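You operate a simulated robot arm through the tools that you are given. There is no shell and no other tool. Be economical: measure what you need, move in short steps, check, and stop when the job is done.

Carry out the task below with a simulated two-armed robot. There is one attempt and no reset: what you move stays moved.

JOB
Take the disc out of machine 2 and lay it on the rack.
Fine: on the lower shelf; stand the lower tube on the cabinet top; leave the guard and the wheel up. Set down upright: tube.
Where things are to end (x, y in the base frame): tube within 0.06 m of [0.47, -0.34]; disc within 0.06 m of [-1.24, -0.3].

The check looks at the end state, three seconds after you hand in, the way a careful person would. Anything else that was tipped, shoved, dropped, spilled or broken makes it a failure.

ROBOT AND FRAMES
Two 7-joint arms with two-finger parallel grippers on one trunk, on a base that drives. Base frame: it is fixed to the floor where the robot stands at the start and does not move with it; the origin is under the middle of the robot, x ahead of it, y to its left, z up. Lengths are in m, angles in rad, forces in N, time in s.
The left shoulder is at the start at [-0.082, 0.119, 0.851], the right one opposite. With the tool pointing down near the work surface each hand reaches from about 0.16 to 0.6 m from the robot's upright axis, wherever it stands, measured 20 degrees to its own side. Places, roughly: disc [-1.25, -0.5, 1]; large nut [0.5, -1.5, 0.75]; lower shelf of the disc rack [-1.2, -0.5, 0.5]; machine two cabinet top [0.5, -0.1, 0.8]; machine two guard [0.5, -0.1, 0.9]; machine two hub latch [0.7, -0.1, 0.9]; machine two lift lever [0.4, 0.1, 0.7]; machine two lower clamp [0.6, -0.1, 1]; nut [0.5, -1.5, 0.75]; small nut [0.5, -1.5, 0.75]; tube [-1.25, -1, 1]. Payload 3.43 kg a hand.
The tool frame of a hand sits at the grasp point between the pads (the TCP): z along the fingers, y along the line on which they close. The tips reach 0.03 m beyond it. The gripper opens to 0.094 m. The fingers are 0.028 m wide and 0.01 m thick; the gripper's body (0.05 by 0.096 m) begins 0.055 m behind the TCP.
Orientation is that of the tool frame in the base frame, as a unit quaternion [w, x, y, z]. With the fingers straight down and closing along the base's y, the tool's x points along the base's -x, its y along +y and its z along -z.

CONTROLS
- The arms move only by the tool servo_tool. It takes "left_moves", "right_moves" or both (then of equal length, played together; a hand with none holds still); each is a list of rows, each a list of 6 numbers: the shift along the base's x, y, z in m, then the turn, a rotation vector about the base's x, y, z in rad. In form: [[tx, ty, tz, ax, ay, az], ...]. A call has 1 to 20 rows; each row shifts and turns the commanded pose from where the row before left it. "left_fingers" and "right_fingers" are, for a hand that has rows, the gripper command, from -1 (fully open) to 1 (shut), values between in proportion, set as the call begins (left out, the last holds). Each row takes 0.2 s and may step no farther than 0.05 m and 0.15 rad from the row before; otherwise, or with a gripper value out of range, the whole call is refused. A pose out of reach is approached as far as the arm can. The call stops where the force on the tool passes 60 N (or 10 N more than at its start, if that is more) or the arm is blocked; 0.2 s more then pass. The fingers move at their own pace (about 0.153 m/s each) and stop on an object; they squeeze with about 26 N. The grip force told is the motor's: it shows also when the fingers shut on nothing. Time passes only in rows, and 0.2 s behind the last, so rows that do not move let the fingers close. It gives the time, the measured TCP pose, the force on the tool (base axes), the opening and the grip force at its end, in the units of the frame above (readings bear some noise), with the torque about the TCP (base axes, N m) and any sound that the robot's microphone picked up, and new pictures: "views" is both (left out), scene, wrist or none (wrist: the cameras of the hands that moved).
- Cameras (640 x 400 px; columns grow to the right, rows downward): "scene" is now at [0.0276, -0.0164, 1.5533]; the picture's right is [-0.22, -0.98, 0.00], its down [-0.78, 0.17, -0.60] and it looks along [0.58, -0.13, -0.80] (base axes); focal length 273 px, centre (320, 200). "left" rides on the left gripper at [0.076, -0.014, -0.102] in its tool frame; the picture's right is [0.18, 0.98, 0.00], its down [-0.75, 0.14, -0.64] and it looks along [-0.63, 0.12, 0.77] (tool axes); focal length 243 px, centre (320, 200). "right" rides on the right gripper at [0.076, 0.014, -0.102] in its tool frame; the picture's right is [-0.18, 0.98, 0.00], its down [-0.75, -0.14, -0.64] and it looks along [-0.63, -0.12, 0.77] (tool axes); focal length 243 px, centre (320, 200). There is no depth. A picture from a camera that has moved, and an enlarged one, comes with that camera's place and axes in the base frame and with its lens.
- move_column(by): slides the trunk up (or, below 0, down) by that many m; the arms and the scene camera ride with it, the base frame stays. It gives what a move gives, with no picture.
- drive_base(legs): drives the robot by 1 to 6 legs, each [ahead, left, turn to the left] in m, m and rad, along the robot's own axes; the way and the turn of a leg run together, so that a leg with both is an arc; at most 1.5 m and 3.142 rad a leg. The arms and the cameras ride along, it lands a little off, and it stops where it bumps. It gives what a move gives, and a new picture of the scene camera.
- aim_head(pan, tilt): turns the head with the scene camera to pan (to the left, within 2.496 rad either way) and tilt (down, from -0.506 to 1.204), counted from straight ahead of the robot. It gives what a move gives, and a new picture of the scene camera.
- inspect(camera, box): a new picture of the part [left, top, right, bottom] of that camera's present view, enlarged. The clock stands still meanwhile.
- close_job(): hands the job in; it is judged then, once.

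Work in short steps. Places have to be worked out from the pictures, the camera data and where the tool is seen: move nearer, look again, correct. Check each grasp and each placing, and mend what went wrong. You have 120 turns and 260 pictures in all, those below and enlarged ones among them. Open the grippers and draw the arms clear of the work before you hand the job in, unless the task says otherwise; then end with one line.

The tools are called after ">>>" as name(argument=value, ...) on one line, values as JSON. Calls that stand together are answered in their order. servo_tool: Moves the arms, as the interface text tells. Its arguments: {"type":"object","properties":{"left_moves":{"type":"array","items":{"type":"array","items":{"type":"number"}}},"left_fingers":{"type":"number"},"right_moves":{"type":"array","items":{"type":"array","items":{"type":"number"}}},"right_fingers":{"type":"number"},"views":{"type":"string","enum":["both","scene","wrist","none"]}},"required":[]} The other tools are called the same way: move_column (by) slides the trunk up or down; drive_base (legs) drives the base; aim_head (pan, tilt) turns the head that bears the scene camera; inspect (camera, box) takes an enlarged picture of a part of a camera's view; close_job () hands the job in.

At the start:

```text
time: 0.0
left_ee_pos: [0.4041, 0.1468, 0.9984]
left_tcp_rot: [0.0, 0.0, 1.0, 0.0]
left_force: [0.0, -0.7, 0.4]
left_ft_torque: [0.03, -0.03, -0.02]
left_width: 0.0942
left_finger_force: 0.0
right_ee_pos: [0.2996, -0.2044, 1.0002]
right_tcp_rot: [0.0, 0.0, 1.0, 0.001]
right_force: [-0.3, -0.3, -0.1]
right_ft_torque: [0.0, -0.02, 0.01]
right_width: 0.0941
right_finger_force: 0.1
trunk travel left (down, up): [-0.275, 0.06]
robot x, y, heading: [0.0011, -0.0013, 0.001]
head pan, tilt: [-0.218, 0.932]
```

scene: 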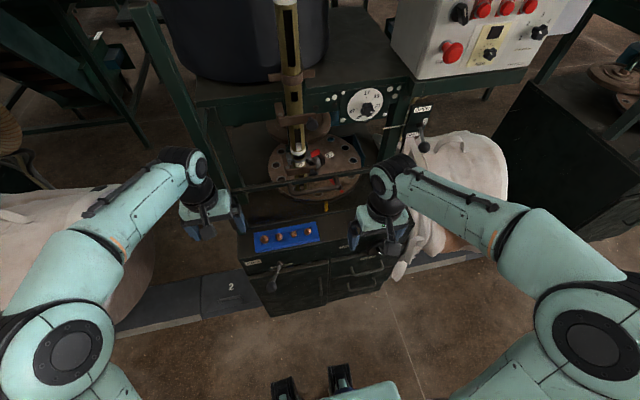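
right: 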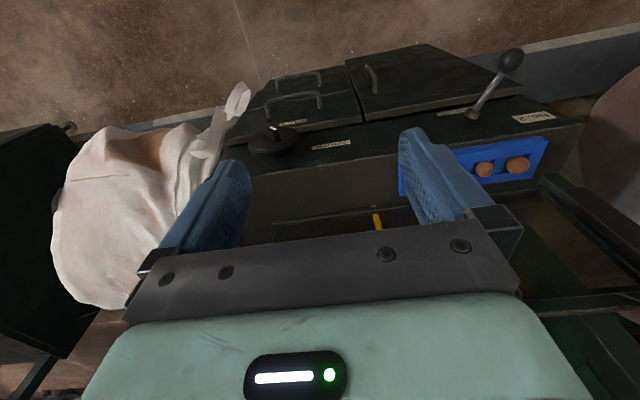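
left: 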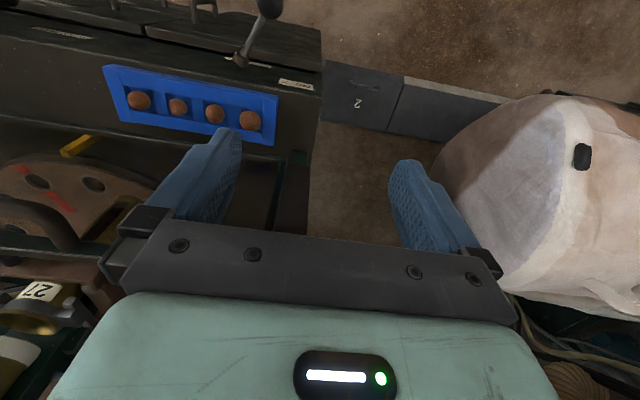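

The scene shows machine 2 ahead with a tube over a disc; I look closer before moving anything.

>>> inspect(camera="scene", box=[200, 0, 440, 150])

>>> inspect(camera="scene", box=[220, 130, 420, 330])

>>> aim_head(pan=-0.15, tilt=0.45)

```text
2.67 times, centred on (320, 75) of scene
camera zoom: at [0.0276, -0.0164, 1.5533], right [-0.22, -0.98, 0.0], down [-0.78, 0.17, -0.6], along [0.58, -0.13, -0.8], focal length 728 px, centre (320, 533)
```

zoom: 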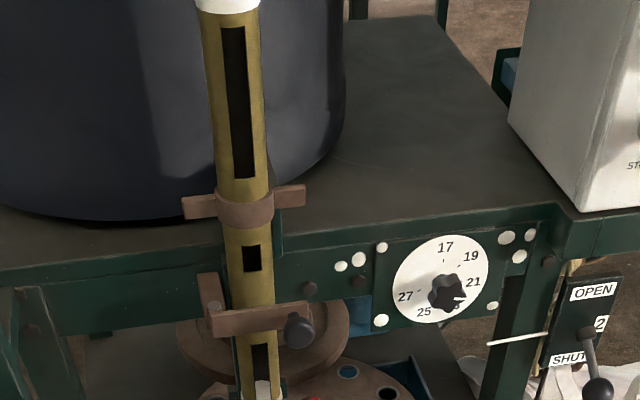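

```text
2.00 times, centred on (320, 230) of scene
camera zoom: at [0.0276, -0.0164, 1.5533], right [-0.22, -0.98, 0.0], down [-0.78, 0.17, -0.6], along [0.58, -0.13, -0.8], focal length 546 px, centre (320, 140)
```

zoom: 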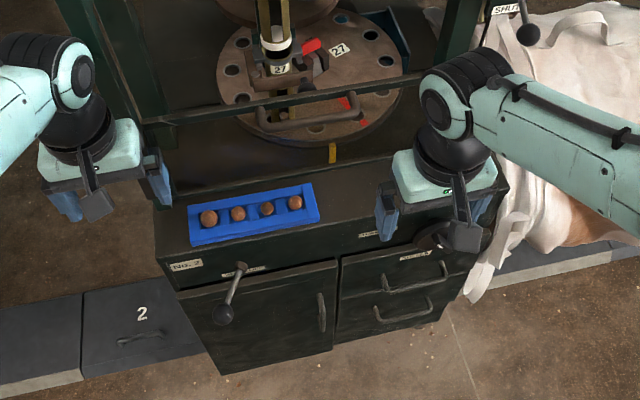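

```text
time: 0.9
left_ee_pos: [0.4029, 0.145, 0.9998]
left_tcp_rot: [0.001, 0.0, 1.0, 0.001]
left_force: [0.2, -0.3, 0.5]
left_ft_torque: [-0.02, 0.0, 0.0]
left_width: 0.094
left_finger_force: 0.2
right_ee_pos: [0.3002, -0.204, 1.0007]
right_tcp_rot: [0.0, 0.0, 1.0, 0.0]
right_force: [0.4, -0.2, 0.4]
right_ft_torque: [0.01, 0.0, -0.01]
right_width: 0.0939
right_finger_force: 0.1
trunk travel left (down, up): [-0.275, 0.06]
robot x, y, heading: [-0.0037, 0.0016, 0.001]
head pan, tilt: [-0.15, 0.45]
camera scene: at [0.0466, -0.0142, 1.5939], right [-0.15, -0.99, 0.0], down [-0.43, 0.07, -0.9], along [0.89, -0.13, -0.44], focal length 273 px, centre (320, 200)
```

scene: 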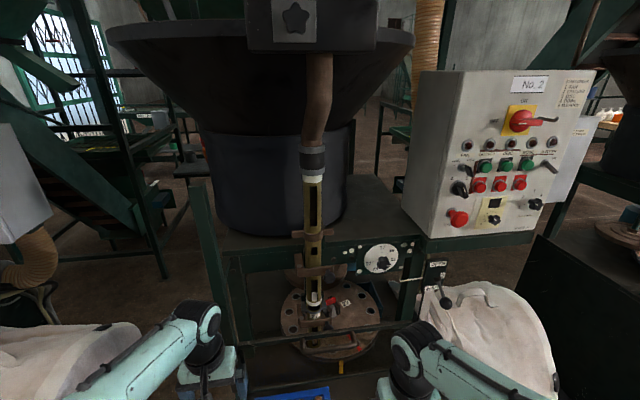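

I see hopper, tube column, panel No.2. Zooming for details and looking around for notices.

>>> inspect(camera="scene", box=[400, 60, 640, 260])

>>> inspect(camera="scene", box=[240, 160, 400, 270])

>>> inspect(camera="scene", box=[240, 260, 400, 370])

>>> inspect(camera="scene", box=[370, 240, 490, 320])

```text
2.00 times, centred on (520, 160) of scene
camera zoom: at [0.0466, -0.0142, 1.5939], right [-0.15, -0.99, 0.0], down [-0.43, 0.07, -0.9], along [0.89, -0.13, -0.44], focal length 546 px, centre (-80, 280)
```

zoom: 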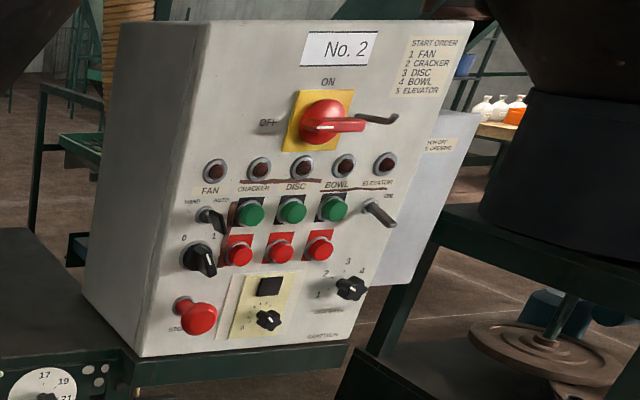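

```text
3.64 times, centred on (320, 215) of scene
camera zoom: at [0.0466, -0.0142, 1.5939], right [-0.15, -0.99, 0.0], down [-0.43, 0.07, -0.9], along [0.89, -0.13, -0.44], focal length 992 px, centre (320, 146)
```

zoom: 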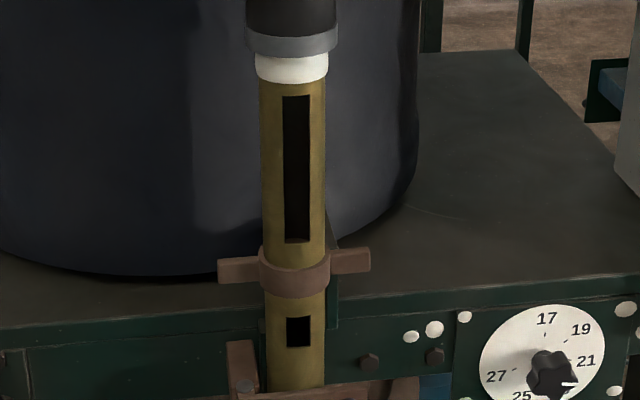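

```text
3.64 times, centred on (320, 315) of scene
camera zoom: at [0.0466, -0.0142, 1.5939], right [-0.15, -0.99, 0.0], down [-0.43, 0.07, -0.9], along [0.89, -0.13, -0.44], focal length 992 px, centre (320, -218)
```

zoom: 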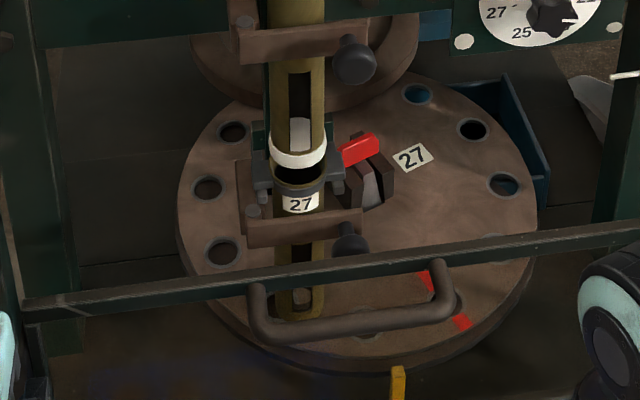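

```text
5.00 times, centred on (430, 280) of scene
camera zoom: at [0.0466, -0.0142, 1.5939], right [-0.15, -0.99, 0.0], down [-0.43, 0.07, -0.9], along [0.89, -0.13, -0.44], focal length 1365 px, centre (-230, -200)
```

zoom: 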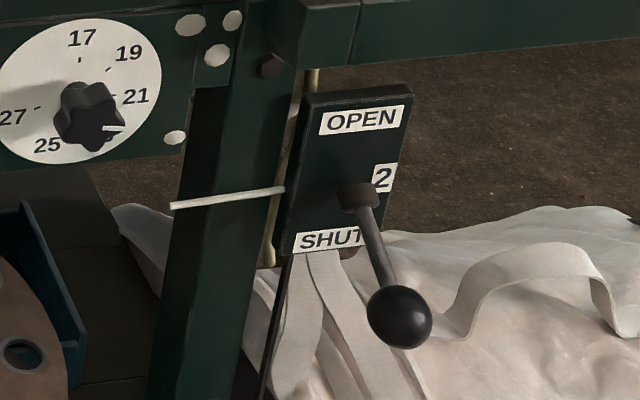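

Now look behind at the rack, and the other sides.

>>> aim_head(pan=-2.45, tilt=0.6)

>>> aim_head(pan=-1.3, tilt=0.6)

>>> aim_head(pan=-0.15, tilt=1.1)

```text
time: 3.0
left_ee_pos: [0.4035, 0.1463, 0.9994]
left_tcp_rot: [0.001, 0.0, 1.0, 0.0]
left_force: [1.1, -0.1, -0.2]
left_ft_torque: [0.02, -0.01, 0.02]
left_width: 0.094
left_finger_force: 0.0
right_ee_pos: [0.3004, -0.2056, 1.0013]
right_tcp_rot: [0.0, 0.0, 1.0, 0.001]
right_force: [-1.0, -0.1, -1.2]
right_ft_torque: [0.01, -0.01, -0.01]
right_width: 0.0938
right_finger_force: 0.0
trunk travel left (down, up): [-0.275, 0.06]
robot x, y, heading: [0.0019, -0.0008, -0.0]
head pan, tilt: [-2.45, 0.6]
camera scene: at [-0.1124, -0.0568, 1.5805], right [-0.64, 0.77, 0.0], down [0.44, 0.36, -0.83], along [-0.64, -0.53, -0.56], focal length 273 px, centre (320, 200)
```

scene: 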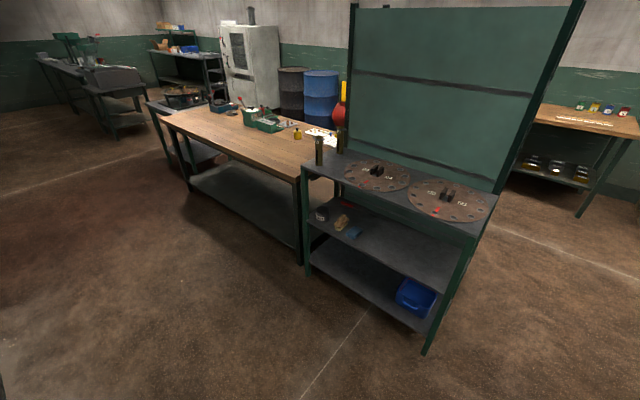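

```text
time: 4.4
left_ee_pos: [0.404, 0.1471, 1.0004]
left_tcp_rot: [0.0, 0.0, 1.0, 0.001]
left_force: [-0.1, 0.0, -0.3]
left_ft_torque: [0.0, 0.05, 0.01]
left_width: 0.0941
left_finger_force: 0.1
right_ee_pos: [0.3002, -0.2046, 1.0009]
right_tcp_rot: [0.0, 0.0, 1.0, 0.0]
right_force: [0.1, -0.8, -0.6]
right_ft_torque: [-0.01, 0.02, 0.0]
right_width: 0.0943
right_finger_force: 0.0
trunk travel left (down, up): [-0.275, 0.06]
robot x, y, heading: [0.0009, -0.0014, 0.002]
head pan, tilt: [-1.3, 0.6]
camera scene: at [-0.0208, -0.0856, 1.5805], right [-0.96, -0.27, 0.0], down [-0.15, 0.54, -0.83], along [0.22, -0.8, -0.56], focal length 273 px, centre (320, 200)
```

scene: 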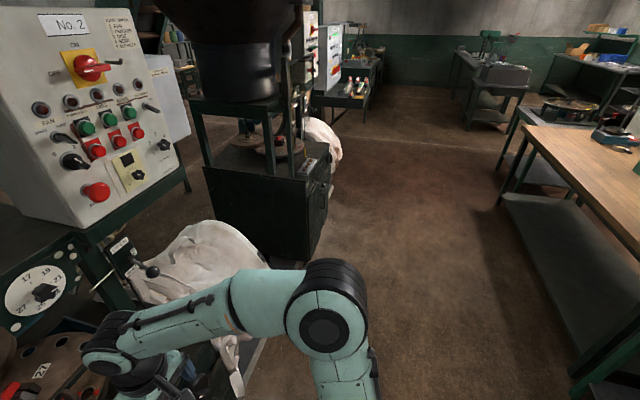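

```text
time: 5.8
left_ee_pos: [0.4034, 0.1465, 1.0004]
left_tcp_rot: [0.001, 0.0, 1.0, 0.0]
left_force: [-1.2, 0.2, 0.1]
left_ft_torque: [0.03, 0.03, 0.02]
left_width: 0.0939
left_finger_force: 0.0
right_ee_pos: [0.2996, -0.2057, 0.999]
right_tcp_rot: [0.001, 0.0, 1.0, 0.0]
right_force: [0.4, 0.1, -0.3]
right_ft_torque: [0.04, 0.0, 0.04]
right_width: 0.0941
right_finger_force: 0.0
trunk travel left (down, up): [-0.275, 0.06]
robot x, y, heading: [0.0022, -0.0005, -0.002]
head pan, tilt: [-0.15, 1.1]
camera scene: at [0.0181, -0.0099, 1.5419], right [-0.15, -0.99, 0.0], down [-0.88, 0.13, -0.45], along [0.45, -0.07, -0.89], focal length 273 px, centre (320, 200)
```

scene: 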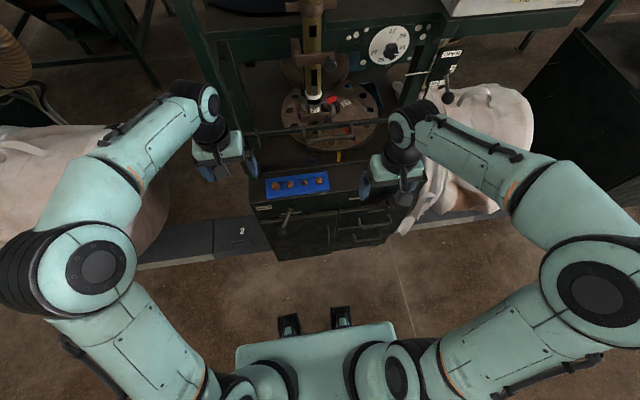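

Rack: middle shelf at z≈0.5 appears to be the target. Now zoom on the disc area from this higher tilt.

>>> inspect(camera="scene", box=[270, 70, 400, 160])

>>> inspect(camera="scene", box=[250, 150, 430, 262])

>>> inspect(camera="left", box=[0, 0, 320, 400])

```text
4.44 times, centred on (335, 115) of scene
camera zoom: at [0.0181, -0.0099, 1.5419], right [-0.15, -0.99, 0.0], down [-0.88, 0.13, -0.45], along [0.45, -0.07, -0.89], focal length 1213 px, centre (253, 578)
```

zoom: 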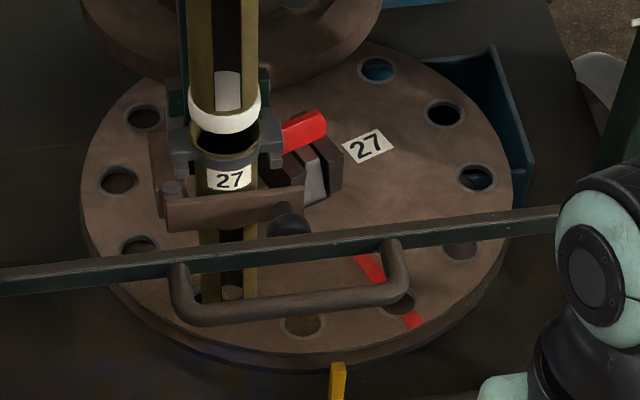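

```text
3.56 times, centred on (340, 206) of scene
camera zoom: at [0.0181, -0.0099, 1.5419], right [-0.15, -0.99, 0.0], down [-0.88, 0.13, -0.45], along [0.45, -0.07, -0.89], focal length 970 px, centre (249, 179)
```

zoom: 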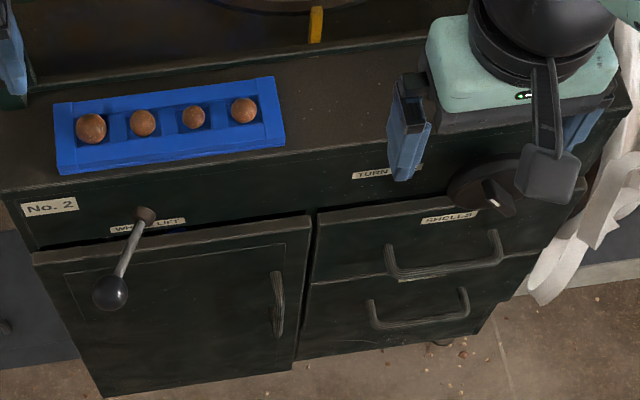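

```text
1.00 times, centred on (160, 200) of left (not enlarged: the box is as wide or as high as the picture)
camera zoom: at [0.327, 0.1318, 1.102], right [-0.18, 0.98, 0.0], down [0.75, 0.14, 0.64], along [0.63, 0.12, -0.77], focal length 243 px, centre (480, 200)
```

zoom: 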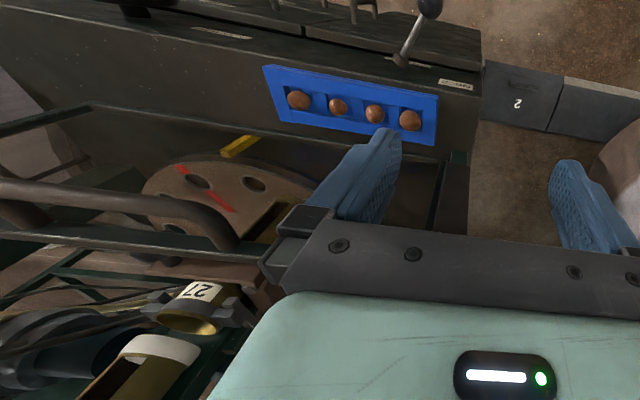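

I'll withdraw the arms a bit sideways to see the guard's ends and pivots clearly.

>>> servo_tool(left_moves=[[-0.04, 0.03, 0, 0, 0, 0], [-0.04, 0.03, 0, 0, 0, 0], [-0.04, 0.03, 0, 0, 0, 0]], right_moves=[[-0.02, -0.04, 0, 0, 0, 0], [-0.02, -0.04, 0, 0, 0, 0], [-0.02, -0.04, 0, 0, 0, 0]], views="none")

>>> aim_head(pan=-0.15, tilt=0.8)

>>> inspect(camera="scene", box=[220, 80, 440, 218])

>>> inspect(camera="right", box=[0, 0, 640, 400])

>>> inspect(camera="left", box=[0, 0, 640, 400])

```text
time: 6.6
left_ee_pos: [0.2828, 0.2356, 0.9979]
left_tcp_rot: [0.001, 0.0, 1.0, -0.001]
left_force: [-0.6, -1.2, -0.2]
left_ft_torque: [0.01, 0.02, 0.0]
left_width: 0.0941
left_finger_force: 0.0
right_ee_pos: [0.2379, -0.3269, 1.0026]
right_tcp_rot: [0.001, 0.0, 1.0, 0.0]
right_force: [0.2, 0.7, 0.1]
right_ft_torque: [0.03, -0.01, 0.02]
right_width: 0.0938
right_finger_force: 0.2
trunk travel left (down, up): [-0.275, 0.06]
robot x, y, heading: [0.001, -0.0062, -0.002]
head pan, tilt: [-0.15, 1.1]
```

```text
time: 7.4
left_ee_pos: [0.2852, 0.2361, 0.9982]
left_tcp_rot: [0.0, -0.001, 1.0, 0.001]
left_force: [0.4, -0.7, 0.3]
left_ft_torque: [0.01, -0.03, 0.01]
left_width: 0.0942
left_finger_force: 0.1
right_ee_pos: [0.2396, -0.3266, 1.0031]
right_tcp_rot: [0.0, 0.0, 1.0, 0.0]
right_force: [0.2, 0.3, 0.0]
right_ft_torque: [0.0, 0.03, 0.0]
right_width: 0.0943
right_finger_force: 0.1
trunk travel left (down, up): [-0.275, 0.06]
robot x, y, heading: [-0.0024, -0.0, -0.002]
head pan, tilt: [-0.15, 0.799]
camera scene: at [0.0354, -0.0125, 1.5635], right [-0.15, -0.99, 0.0], down [-0.71, 0.11, -0.7], along [0.69, -0.1, -0.72], focal length 273 px, centre (320, 200)
```

scene: 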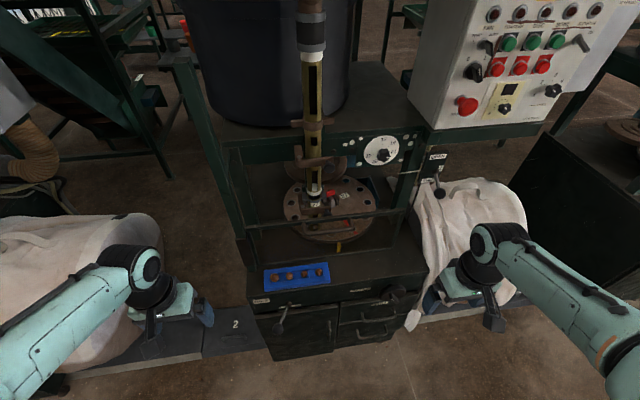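

```text
2.90 times, centred on (330, 149) of scene
camera zoom: at [0.0354, -0.0125, 1.5635], right [-0.15, -0.99, 0.0], down [-0.71, 0.11, -0.7], along [0.69, -0.1, -0.72], focal length 791 px, centre (291, 348)
```

zoom: 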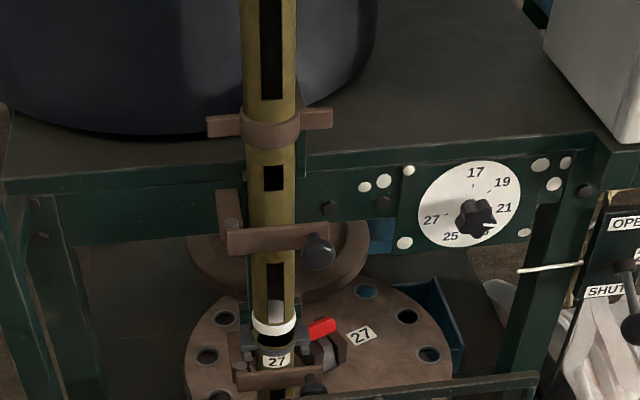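

```text
1.00 times, centred on (320, 200) of right (not enlarged: the box is as wide or as high as the picture)
camera zoom: at [0.1641, -0.3119, 1.107], right [0.18, 0.98, 0.0], down [0.75, -0.14, 0.64], along [0.63, -0.12, -0.77], focal length 243 px, centre (320, 200)
```

zoom: 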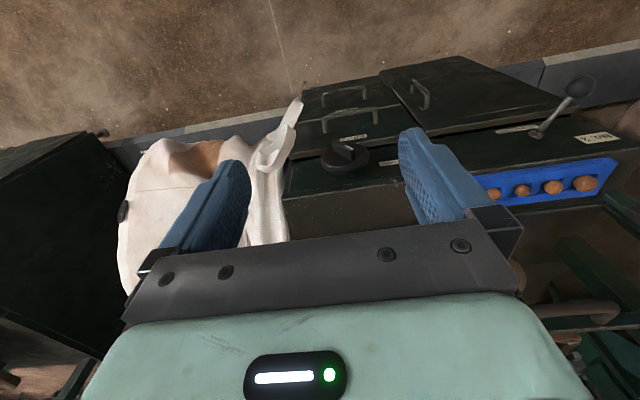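

```text
1.00 times, centred on (320, 200) of left (not enlarged: the box is as wide or as high as the picture)
camera zoom: at [0.2086, 0.2208, 1.1012], right [-0.18, 0.98, 0.0], down [0.75, 0.14, 0.64], along [0.63, 0.12, -0.77], focal length 243 px, centre (320, 200)
```

zoom: 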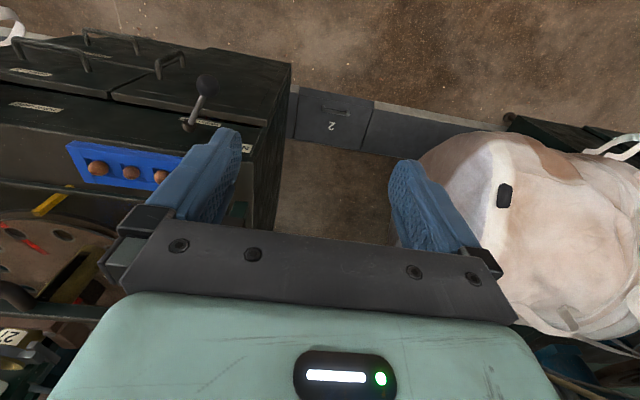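

>>> inspect(camera="scene", box=[220, 150, 440, 288])

>>> inspect(camera="scene", box=[280, 170, 360, 220])

```text
2.90 times, centred on (330, 219) of scene
camera zoom: at [0.0354, -0.0125, 1.5635], right [-0.15, -0.99, 0.0], down [-0.71, 0.11, -0.7], along [0.69, -0.1, -0.72], focal length 791 px, centre (291, 145)
```

zoom: 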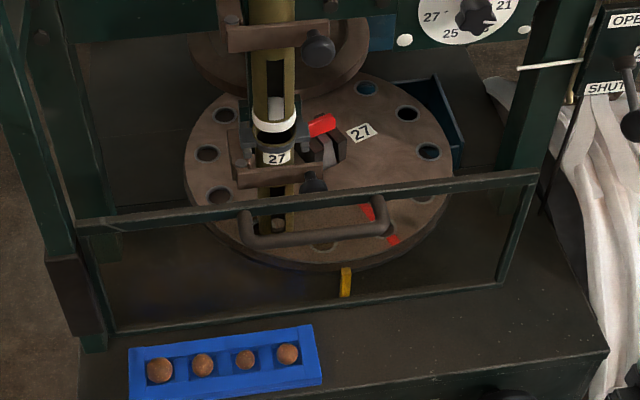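

```text
8.00 times, centred on (320, 195) of scene
camera zoom: at [0.0354, -0.0125, 1.5635], right [-0.15, -0.99, 0.0], down [-0.71, 0.11, -0.7], along [0.69, -0.1, -0.72], focal length 2184 px, centre (320, 240)
```

zoom: 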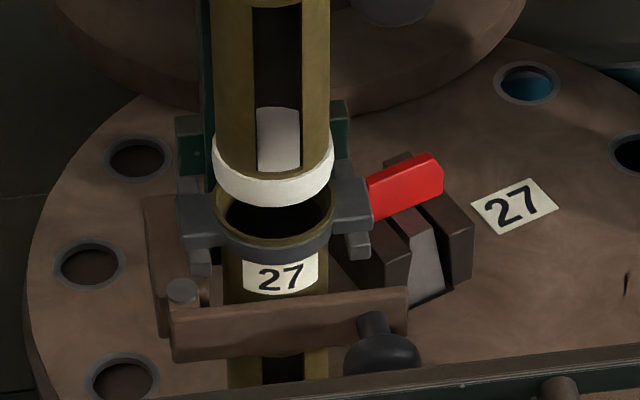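

The guard is a clear framed panel with a top bar and U-handle at about (0.50, -0.10, 0.955). I'll bring the right hand to horizontal (fingers forward, closed) in front of and just below the handle, to hook it up from beneath.

>>> servo_tool(right_moves=[[0.01, 0.02, -0.008, 0, -0.1428, 0], [0.01, 0.02, -0.008, 0, -0.1428, 0], [0.01, 0.02, -0.008, 0, -0.1428, 0], [0.01, 0.02, -0.008, 0, -0.1428, 0], [0.01, 0.02, -0.008, 0, -0.1428, 0], [0.01, 0.02, -0.008, 0, -0.1428, 0], [0.01, 0.02, -0.008, 0, -0.1428, 0], [0.01, 0.02, -0.008, 0, -0.1428, 0], [0.01, 0.02, -0.008, 0, -0.1428, 0], [0.01, 0.02, -0.008, 0, -0.1428, 0], [0.01, 0.02, -0.008, 0, -0.1428, 0]], right_fingers=1)

>>> inspect(camera="scene", box=[240, 150, 440, 275])

```text
time: 9.8
left_ee_pos: [0.2849, 0.2361, 0.9989]
left_tcp_rot: [0.0, 0.0, 1.0, 0.0]
left_force: [1.3, -0.1, -0.1]
left_ft_torque: [0.05, 0.03, -0.02]
left_width: 0.0941
left_finger_force: 0.0
right_ee_pos: [0.4035, -0.1078, 0.9283]
right_tcp_rot: [0.708, -0.001, 0.706, 0.0]
right_force: [0.0, 1.7, -0.4]
right_ft_torque: [0.01, 0.0, 0.01]
right_width: 0.0001
right_finger_force: 26.1
right hand out of reach, approached as far as the arm can: row 6, 7, 8, 9
trunk travel left (down, up): [-0.275, 0.06]
robot x, y, heading: [0.0008, -0.0014, -0.004]
head pan, tilt: [-0.15, 0.799]
camera scene: at [0.0357, -0.0116, 1.5636], right [-0.15, -0.99, 0.0], down [-0.71, 0.11, -0.7], along [0.69, -0.1, -0.72], focal length 273 px, centre (320, 200)
camera right: at [0.3014, -0.094, 0.853], right [0.0, 0.98, 0.18], down [-0.64, -0.14, 0.75], along [0.77, -0.12, 0.63], focal length 243 px, centre (320, 200)
```

scene: 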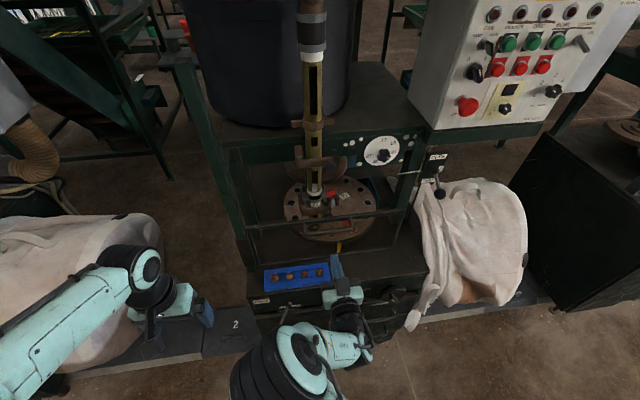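
right: 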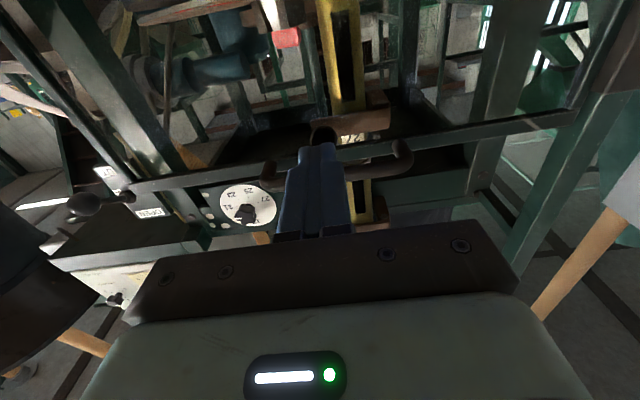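

```text
3.20 times, centred on (340, 212) of scene
camera zoom: at [0.0357, -0.0116, 1.5636], right [-0.15, -0.99, 0.0], down [-0.71, 0.11, -0.7], along [0.69, -0.1, -0.72], focal length 873 px, centre (256, 160)
```

zoom: 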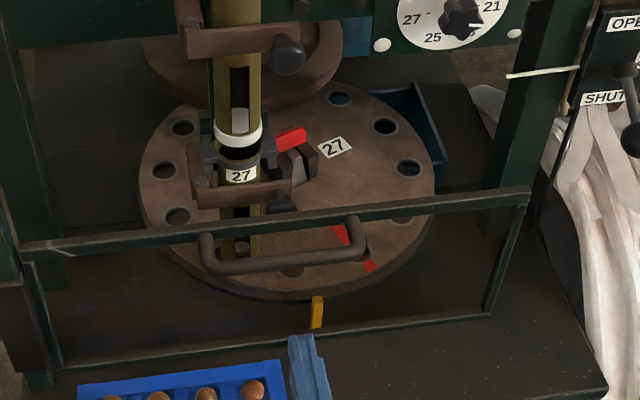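

Triangulated handle bar: x≈0.484, z≈0.974, y −0.165…−0.035. Slide the closed fingers under it, then lift slowly.

>>> servo_tool(right_moves=[[0.025, 0.0, 0, 0, 0, 0], [0.025, 0.0, 0, 0, 0, 0], [0.022, 0.003, 0, 0, 0, 0], [0, 0, 0.01, 0, 0, 0], [0, 0, 0.01, 0, 0, 0], [0, 0, 0.01, 0, 0, 0]])

>>> inspect(camera="scene", box=[240, 150, 440, 275])

```text
time: 11.2
left_ee_pos: [0.2859, 0.2352, 0.9994]
left_tcp_rot: [0.001, 0.001, 1.0, 0.0]
left_force: [0.3, 0.0, -0.1]
left_ft_torque: [-0.03, -0.01, 0.03]
left_width: 0.0941
left_finger_force: 0.0
right_ee_pos: [0.4751, -0.1065, 0.9591]
right_tcp_rot: [0.706, 0.0, 0.708, -0.001]
right_force: [-0.6, 1.6, -3.1]
right_ft_torque: [-0.03, -0.02, -0.02]
right_width: 0.0001
right_finger_force: 26.4
trunk travel left (down, up): [-0.275, 0.06]
robot x, y, heading: [-0.0043, -0.0003, -0.0]
head pan, tilt: [-0.15, 0.799]
camera scene: at [0.0356, -0.0123, 1.5635], right [-0.15, -0.99, 0.0], down [-0.71, 0.11, -0.7], along [0.69, -0.1, -0.72], focal length 273 px, centre (320, 200)
camera right: at [0.3733, -0.0917, 0.8835], right [0.0, 0.98, 0.18], down [-0.64, -0.14, 0.76], along [0.77, -0.12, 0.63], focal length 243 px, centre (320, 200)
```

scene: 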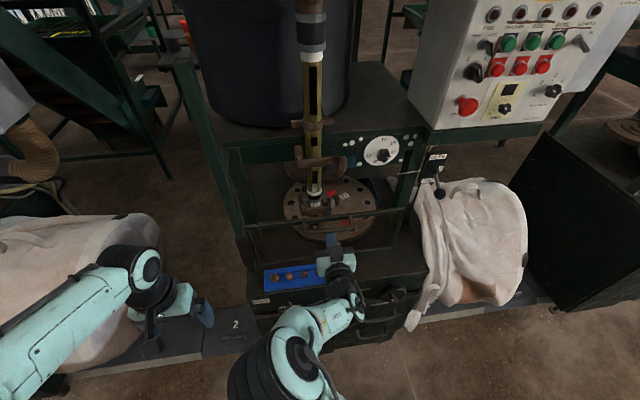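
right: 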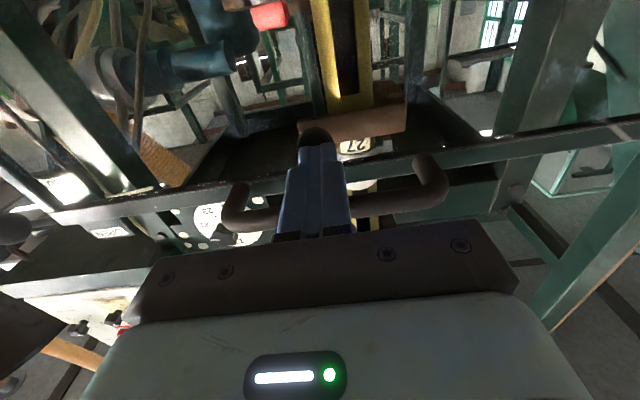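

```text
3.20 times, centred on (340, 212) of scene
camera zoom: at [0.0356, -0.0123, 1.5635], right [-0.15, -0.99, 0.0], down [-0.71, 0.11, -0.7], along [0.69, -0.1, -0.72], focal length 873 px, centre (256, 160)
```

zoom: 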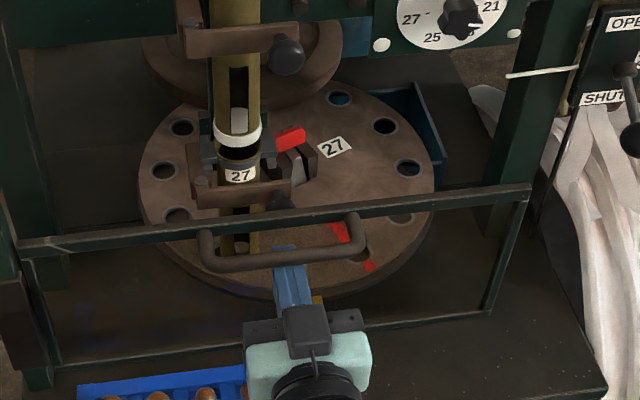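

Fingers are under the handle with ~3 N contact. Lift 0.12 m.

>>> servo_tool(right_moves=[[0, 0, 0.015, 0, 0, 0], [0, 0, 0.015, 0, 0, 0], [0, 0, 0.015, 0, 0, 0], [0, 0, 0.015, 0, 0, 0], [0, 0, 0.02, 0, 0, 0], [0, 0, 0.02, 0, 0, 0]])

>>> inspect(camera="scene", box=[220, 130, 440, 268])

```text
time: 12.6
left_ee_pos: [0.2844, 0.2349, 0.9999]
left_tcp_rot: [0.0, 0.0, 1.0, -0.001]
left_force: [0.1, 0.2, 0.7]
left_ft_torque: [-0.02, -0.03, 0.0]
left_width: 0.0939
left_finger_force: 0.0
right_ee_pos: [0.475, -0.1074, 1.0613]
right_tcp_rot: [0.708, -0.001, 0.707, 0.0]
right_force: [-0.5, 0.3, 0.4]
right_ft_torque: [-0.01, -0.01, -0.03]
right_width: 0.0
right_finger_force: 25.7
trunk travel left (down, up): [-0.275, 0.06]
robot x, y, heading: [-0.0037, 0.0034, -0.001]
head pan, tilt: [-0.15, 0.799]
camera scene: at [0.0353, -0.0126, 1.5636], right [-0.15, -0.99, 0.0], down [-0.71, 0.11, -0.7], along [0.69, -0.1, -0.72], focal length 273 px, centre (320, 200)
camera right: at [0.3739, -0.0928, 0.9858], right [0.0, 0.98, 0.18], down [-0.64, -0.14, 0.75], along [0.77, -0.12, 0.63], focal length 243 px, centre (320, 200)
```

scene: 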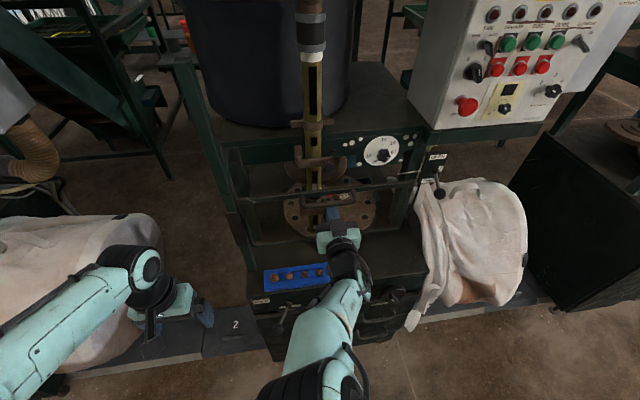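
right: 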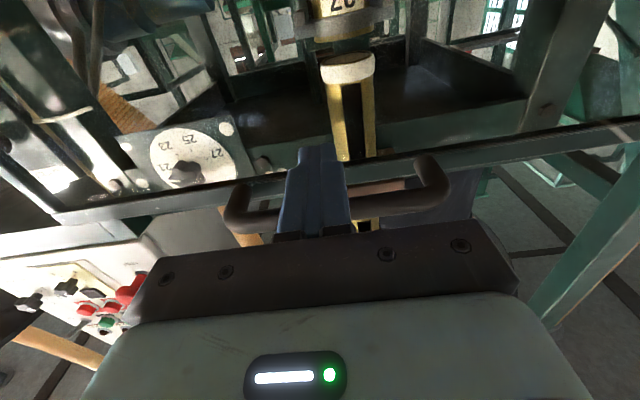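

```text
2.90 times, centred on (330, 199) of scene
camera zoom: at [0.0353, -0.0126, 1.5636], right [-0.15, -0.99, 0.0], down [-0.71, 0.11, -0.7], along [0.69, -0.1, -0.72], focal length 791 px, centre (291, 203)
```

zoom: 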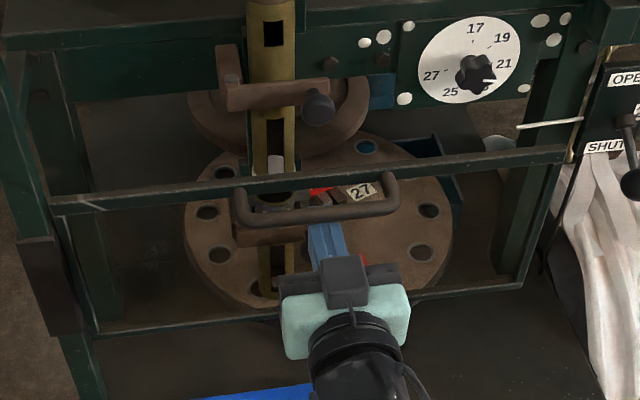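

It slides straight up freely. Continue upward until it stops or ~1.3.

>>> servo_tool(right_moves=[[0, 0, 0.02, 0, 0, 0], [0, 0, 0.02, 0, 0, 0], [0, 0, 0.02, 0, 0, 0], [0, 0, 0.02, 0, 0, 0], [0, 0, 0.02, 0, 0, 0], [0, 0, 0.02, 0, 0, 0], [0, 0, 0.02, 0, 0, 0], [0, 0, 0.02, 0, 0, 0], [0, 0, 0.02, 0, 0, 0]])

>>> inspect(camera="scene", box=[220, 110, 440, 248])

```text
time: 14.6
left_ee_pos: [0.2854, 0.2356, 0.9998]
left_tcp_rot: [0.0, 0.001, 1.0, 0.0]
left_force: [0.4, 0.2, 0.4]
left_ft_torque: [0.02, 0.01, 0.02]
left_width: 0.0938
left_finger_force: 0.0
right_ee_pos: [0.4765, -0.1077, 1.2396]
right_tcp_rot: [0.709, 0.0, 0.706, 0.0]
right_force: [0.6, -0.8, -0.4]
right_ft_torque: [-0.01, -0.02, -0.02]
right_width: 0.0002
right_finger_force: 26.6
trunk travel left (down, up): [-0.275, 0.06]
robot x, y, heading: [-0.0, 0.003, -0.001]
head pan, tilt: [-0.15, 0.799]
camera scene: at [0.0354, -0.0125, 1.5636], right [-0.15, -0.99, 0.0], down [-0.71, 0.11, -0.7], along [0.69, -0.1, -0.72], focal length 273 px, centre (320, 200)
camera right: at [0.3741, -0.0923, 1.1648], right [0.0, 0.98, 0.18], down [-0.64, -0.14, 0.75], along [0.77, -0.12, 0.63], focal length 243 px, centre (320, 200)
```

scene: 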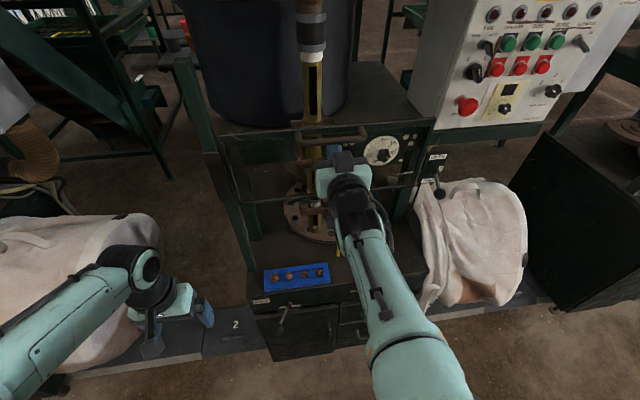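
right: 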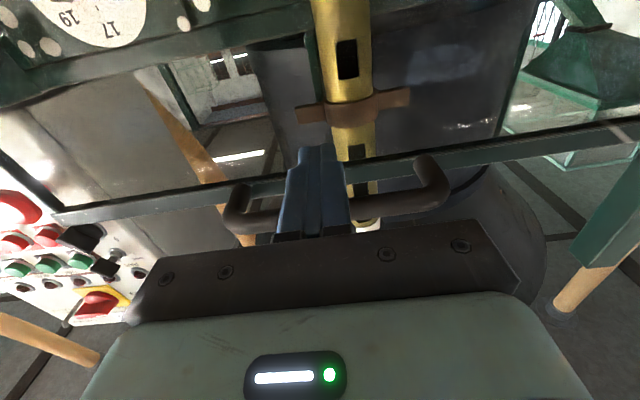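

```text
2.90 times, centred on (330, 179) of scene
camera zoom: at [0.0354, -0.0125, 1.5636], right [-0.15, -0.99, 0.0], down [-0.71, 0.11, -0.7], along [0.69, -0.1, -0.72], focal length 791 px, centre (291, 261)
```

zoom: 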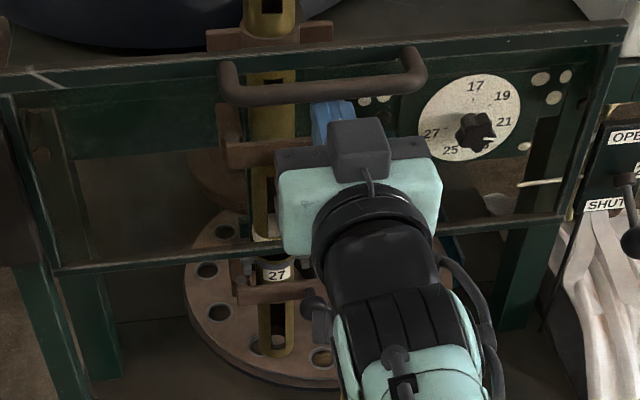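

Still sliding freely; continue.

>>> servo_tool(right_moves=[[0, 0, 0.015, 0, 0, 0], [0, 0, 0.015, 0, 0, 0], [0, 0, 0.015, 0, 0, 0], [0, 0, 0.015, 0, 0, 0], [0, 0, 0.015, 0, 0, 0], [0, 0, 0.015, 0, 0, 0]])

>>> inspect(camera="scene", box=[200, 60, 460, 222])

```text
time: 16.0
left_ee_pos: [0.2857, 0.2349, 0.9988]
left_tcp_rot: [0.0, 0.0, 1.0, 0.0]
left_force: [-0.9, 0.2, -0.1]
left_ft_torque: [0.02, 0.0, -0.02]
left_width: 0.0938
left_finger_force: 0.0
right_ee_pos: [0.4767, -0.1077, 1.3306]
right_tcp_rot: [0.709, 0.0, 0.706, 0.0]
right_force: [-0.7, 0.2, 0.8]
right_ft_torque: [0.0, 0.01, -0.01]
right_width: 0.0
right_finger_force: 26.5
trunk travel left (down, up): [-0.275, 0.06]
robot x, y, heading: [0.0016, -0.0045, 0.002]
head pan, tilt: [-0.15, 0.799]
camera scene: at [0.0358, -0.0125, 1.5636], right [-0.15, -0.99, 0.0], down [-0.71, 0.11, -0.7], along [0.69, -0.1, -0.72], focal length 273 px, centre (320, 200)
camera right: at [0.3753, -0.0934, 1.255], right [0.0, 0.98, 0.18], down [-0.64, -0.14, 0.75], along [0.77, -0.12, 0.63], focal length 243 px, centre (320, 200)
```

scene: 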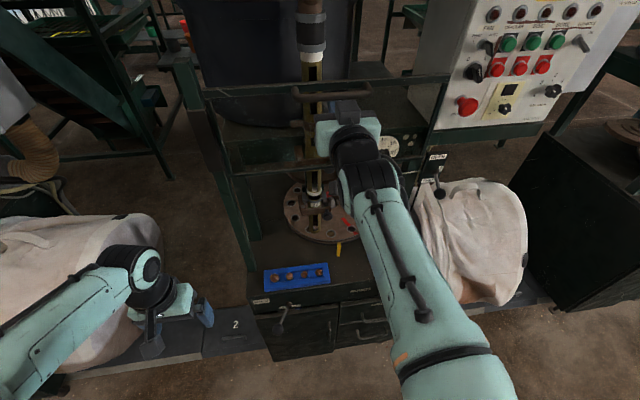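
right: 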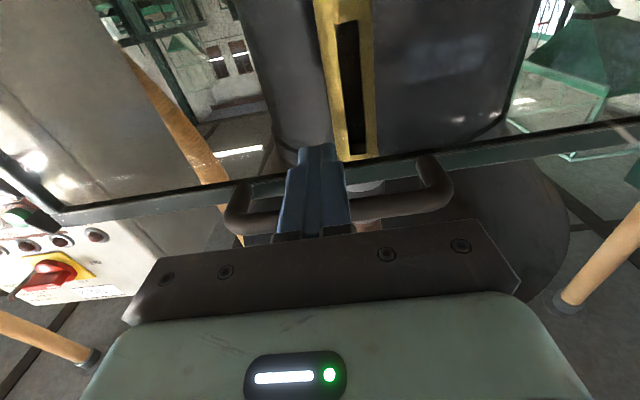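

```text
2.46 times, centred on (330, 141) of scene
camera zoom: at [0.0358, -0.0125, 1.5636], right [-0.15, -0.99, 0.0], down [-0.71, 0.11, -0.7], along [0.69, -0.1, -0.72], focal length 672 px, centre (295, 345)
```

zoom: 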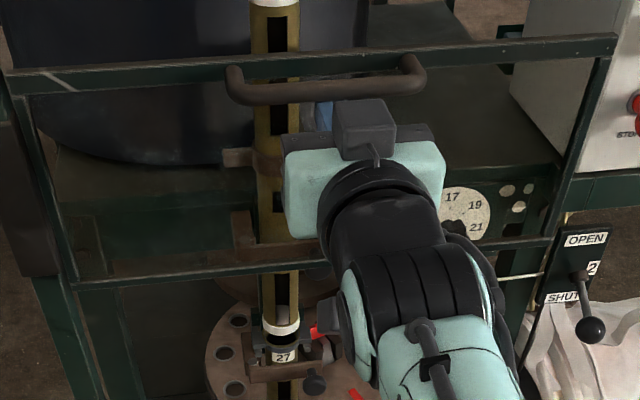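

Keep going, watching for the end stop.

>>> servo_tool(right_moves=[[0, 0, 0.015, 0, 0, 0], [0, 0, 0.015, 0, 0, 0], [0, 0, 0.015, 0, 0, 0], [0, 0, 0.015, 0, 0, 0], [0, 0, 0.015, 0, 0, 0], [0, 0, 0.015, 0, 0, 0]], views="scene")

```text
time: 16.8
left_ee_pos: [0.2839, 0.2349, 1.0]
left_tcp_rot: [0.0, 0.0, 1.0, 0.0]
left_force: [-0.9, 0.3, -0.5]
left_ft_torque: [0.0, 0.02, -0.02]
left_width: 0.0941
left_finger_force: 0.1
right_ee_pos: [0.4757, -0.1067, 1.3534]
right_tcp_rot: [0.69, 0.001, 0.724, -0.002]
right_force: [-7.8, -1.1, -8.6]
right_ft_torque: [0.02, -0.13, -0.02]
right_width: 0.0
right_finger_force: 25.9
trunk travel left (down, up): [-0.275, 0.06]
robot x, y, heading: [-0.0031, 0.0003, 0.003]
head pan, tilt: [-0.15, 0.799]
stopped in row 3 (right hand): the force on the tool passed its limit at 72 N (the readings are from after the stop); the commanded pose is now the measured one
camera scene: at [0.034, -0.0127, 1.5638], right [-0.15, -0.99, 0.0], down [-0.71, 0.11, -0.7], along [0.69, -0.1, -0.72], focal length 273 px, centre (320, 200)
```

scene: 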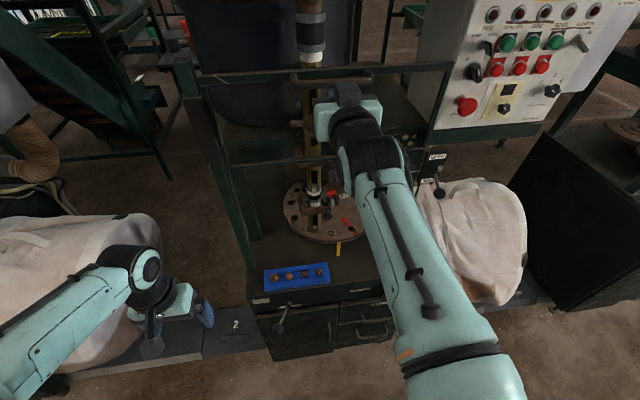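

End stop reached (handle ~1.375). Lower the hand 4 cm to see if the guard stays.

>>> servo_tool(right_moves=[[0, 0, -0.01, 0, 0, 0], [0, 0, -0.015, 0, 0, 0], [0, 0, -0.015, 0, 0, 0], [0, 0, 0, 0, 0, 0]], views="wrist")

>>> inspect(camera="scene", box=[200, 60, 460, 222])

```text
time: 17.8
left_ee_pos: [0.2849, 0.2359, 0.9993]
left_tcp_rot: [0.001, 0.0, 1.0, 0.0]
left_force: [0.7, 0.0, -0.4]
left_ft_torque: [0.04, 0.01, 0.03]
left_width: 0.0939
left_finger_force: 0.2
right_ee_pos: [0.4773, -0.1058, 1.3137]
right_tcp_rot: [0.691, 0.001, 0.722, -0.001]
right_force: [0.8, -0.4, -0.4]
right_ft_torque: [0.04, -0.03, 0.0]
right_width: 0.0
right_finger_force: 25.9
trunk travel left (down, up): [-0.275, 0.06]
robot x, y, heading: [-0.0007, -0.0005, 0.001]
head pan, tilt: [-0.15, 0.799]
camera right: at [0.373, -0.0912, 1.2429], right [0.01, 0.98, 0.18], down [-0.61, -0.14, 0.78], along [0.79, -0.12, 0.6], focal length 243 px, centre (320, 200)
```

right: 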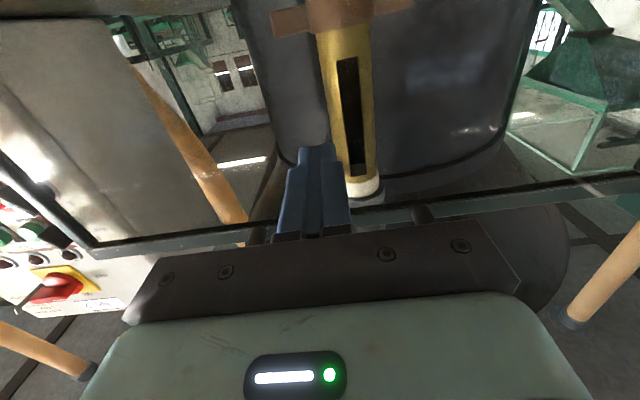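

```text
2.46 times, centred on (330, 141) of scene
camera zoom: at [0.0349, -0.0124, 1.5636], right [-0.15, -0.99, 0.0], down [-0.71, 0.11, -0.7], along [0.69, -0.1, -0.72], focal length 672 px, centre (295, 345)
```

zoom: 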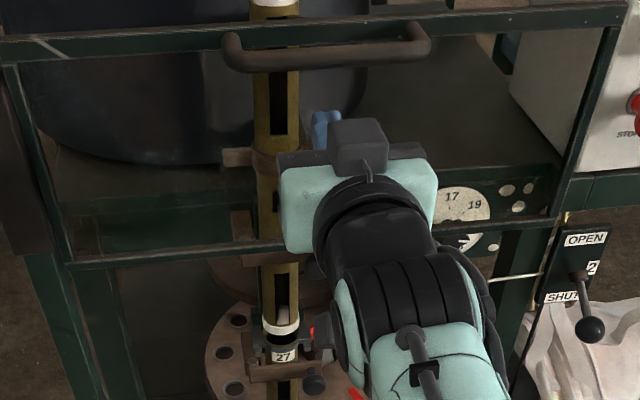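

Guard stays up. Retreat the right hand back and down to the side, then study the wheel-lift lever.

>>> servo_tool(right_moves=[[-0.03, 0, -0.02, 0, 0, 0], [-0.04, 0, -0.02, 0, 0, 0], [-0.03, -0.02, -0.04, 0, 0, 0], [0, -0.03, -0.04, 0, 0, 0], [0, -0.03, -0.04, 0, 0, 0], [0, -0.03, -0.04, 0, 0, 0], [0, -0.03, -0.04, 0, 0, 0], [0, -0.03, -0.04, 0, 0, 0]], right_fingers=-1, views="none")

>>> aim_head(pan=0.0, tilt=1.0)

>>> inspect(camera="scene", box=[260, 190, 380, 265])

>>> inspect(camera="scene", box=[280, 60, 440, 160])

>>> inspect(camera="left", box=[120, 60, 280, 160])

```text
refused: row 3 steps farther than a row can; nothing moved
```

```text
time: 18.5
left_ee_pos: [0.2851, 0.2354, 0.9986]
left_tcp_rot: [0.001, 0.0, 1.0, -0.001]
left_force: [0.6, 0.0, 0.0]
left_ft_torque: [0.0, 0.01, 0.0]
left_width: 0.0938
left_finger_force: 0.1
right_ee_pos: [0.4785, -0.1071, 1.3134]
right_tcp_rot: [0.691, 0.001, 0.722, -0.002]
right_force: [-0.1, -0.2, 0.3]
right_ft_torque: [0.03, 0.01, 0.03]
right_width: 0.0
right_finger_force: 26.1
trunk travel left (down, up): [-0.275, 0.06]
robot x, y, heading: [0.0018, -0.002, 0.0]
head pan, tilt: [0.0, 1.0]
camera scene: at [0.025, -0.0005, 1.5485], right [0.0, -1.0, 0.0], down [-0.84, 0.0, -0.54], along [0.54, 0.0, -0.84], focal length 273 px, centre (320, 200)
```

scene: 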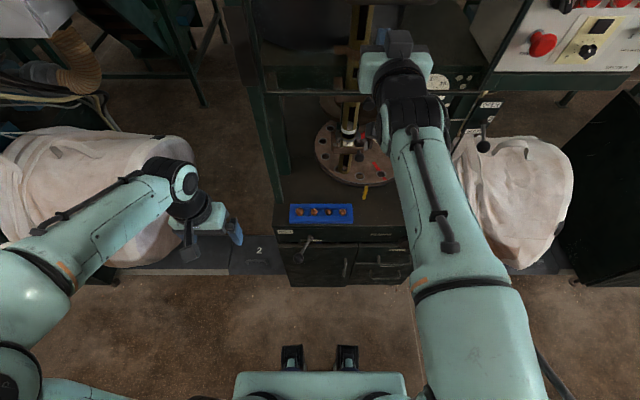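

```text
5.33 times, centred on (320, 228) of scene
camera zoom: at [0.025, -0.0005, 1.5485], right [0.0, -1.0, 0.0], down [-0.84, 0.0, -0.54], along [0.54, 0.0, -0.84], focal length 1456 px, centre (320, 53)
```

zoom: 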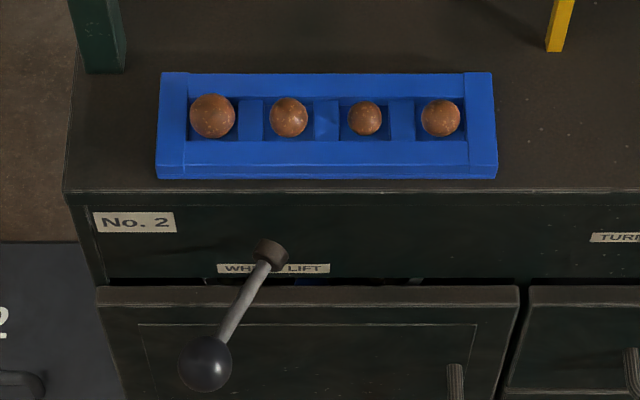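

```text
4.00 times, centred on (360, 110) of scene
camera zoom: at [0.025, -0.0005, 1.5485], right [0.0, -1.0, 0.0], down [-0.84, 0.0, -0.54], along [0.54, 0.0, -0.84], focal length 1092 px, centre (160, 560)
```

zoom: 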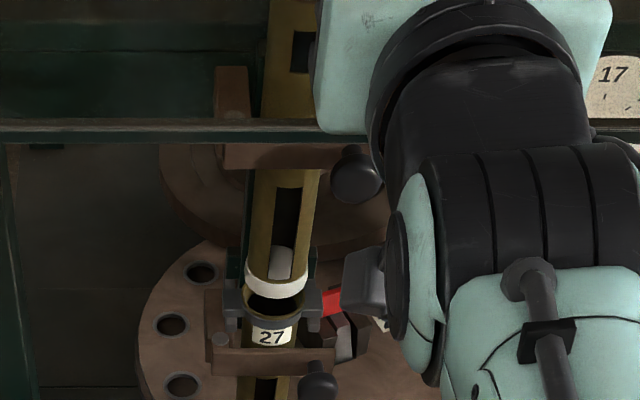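

```text
4.00 times, centred on (200, 110) of left
camera zoom: at [0.208, 0.2209, 1.1012], right [-0.18, 0.98, 0.0], down [0.75, 0.14, 0.64], along [0.63, 0.12, -0.77], focal length 970 px, centre (800, 560)
```

zoom: 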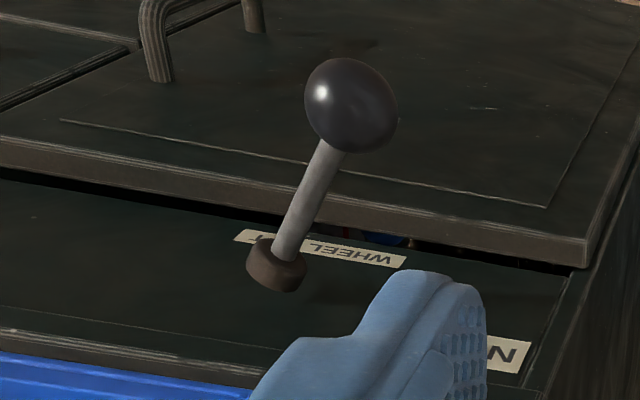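

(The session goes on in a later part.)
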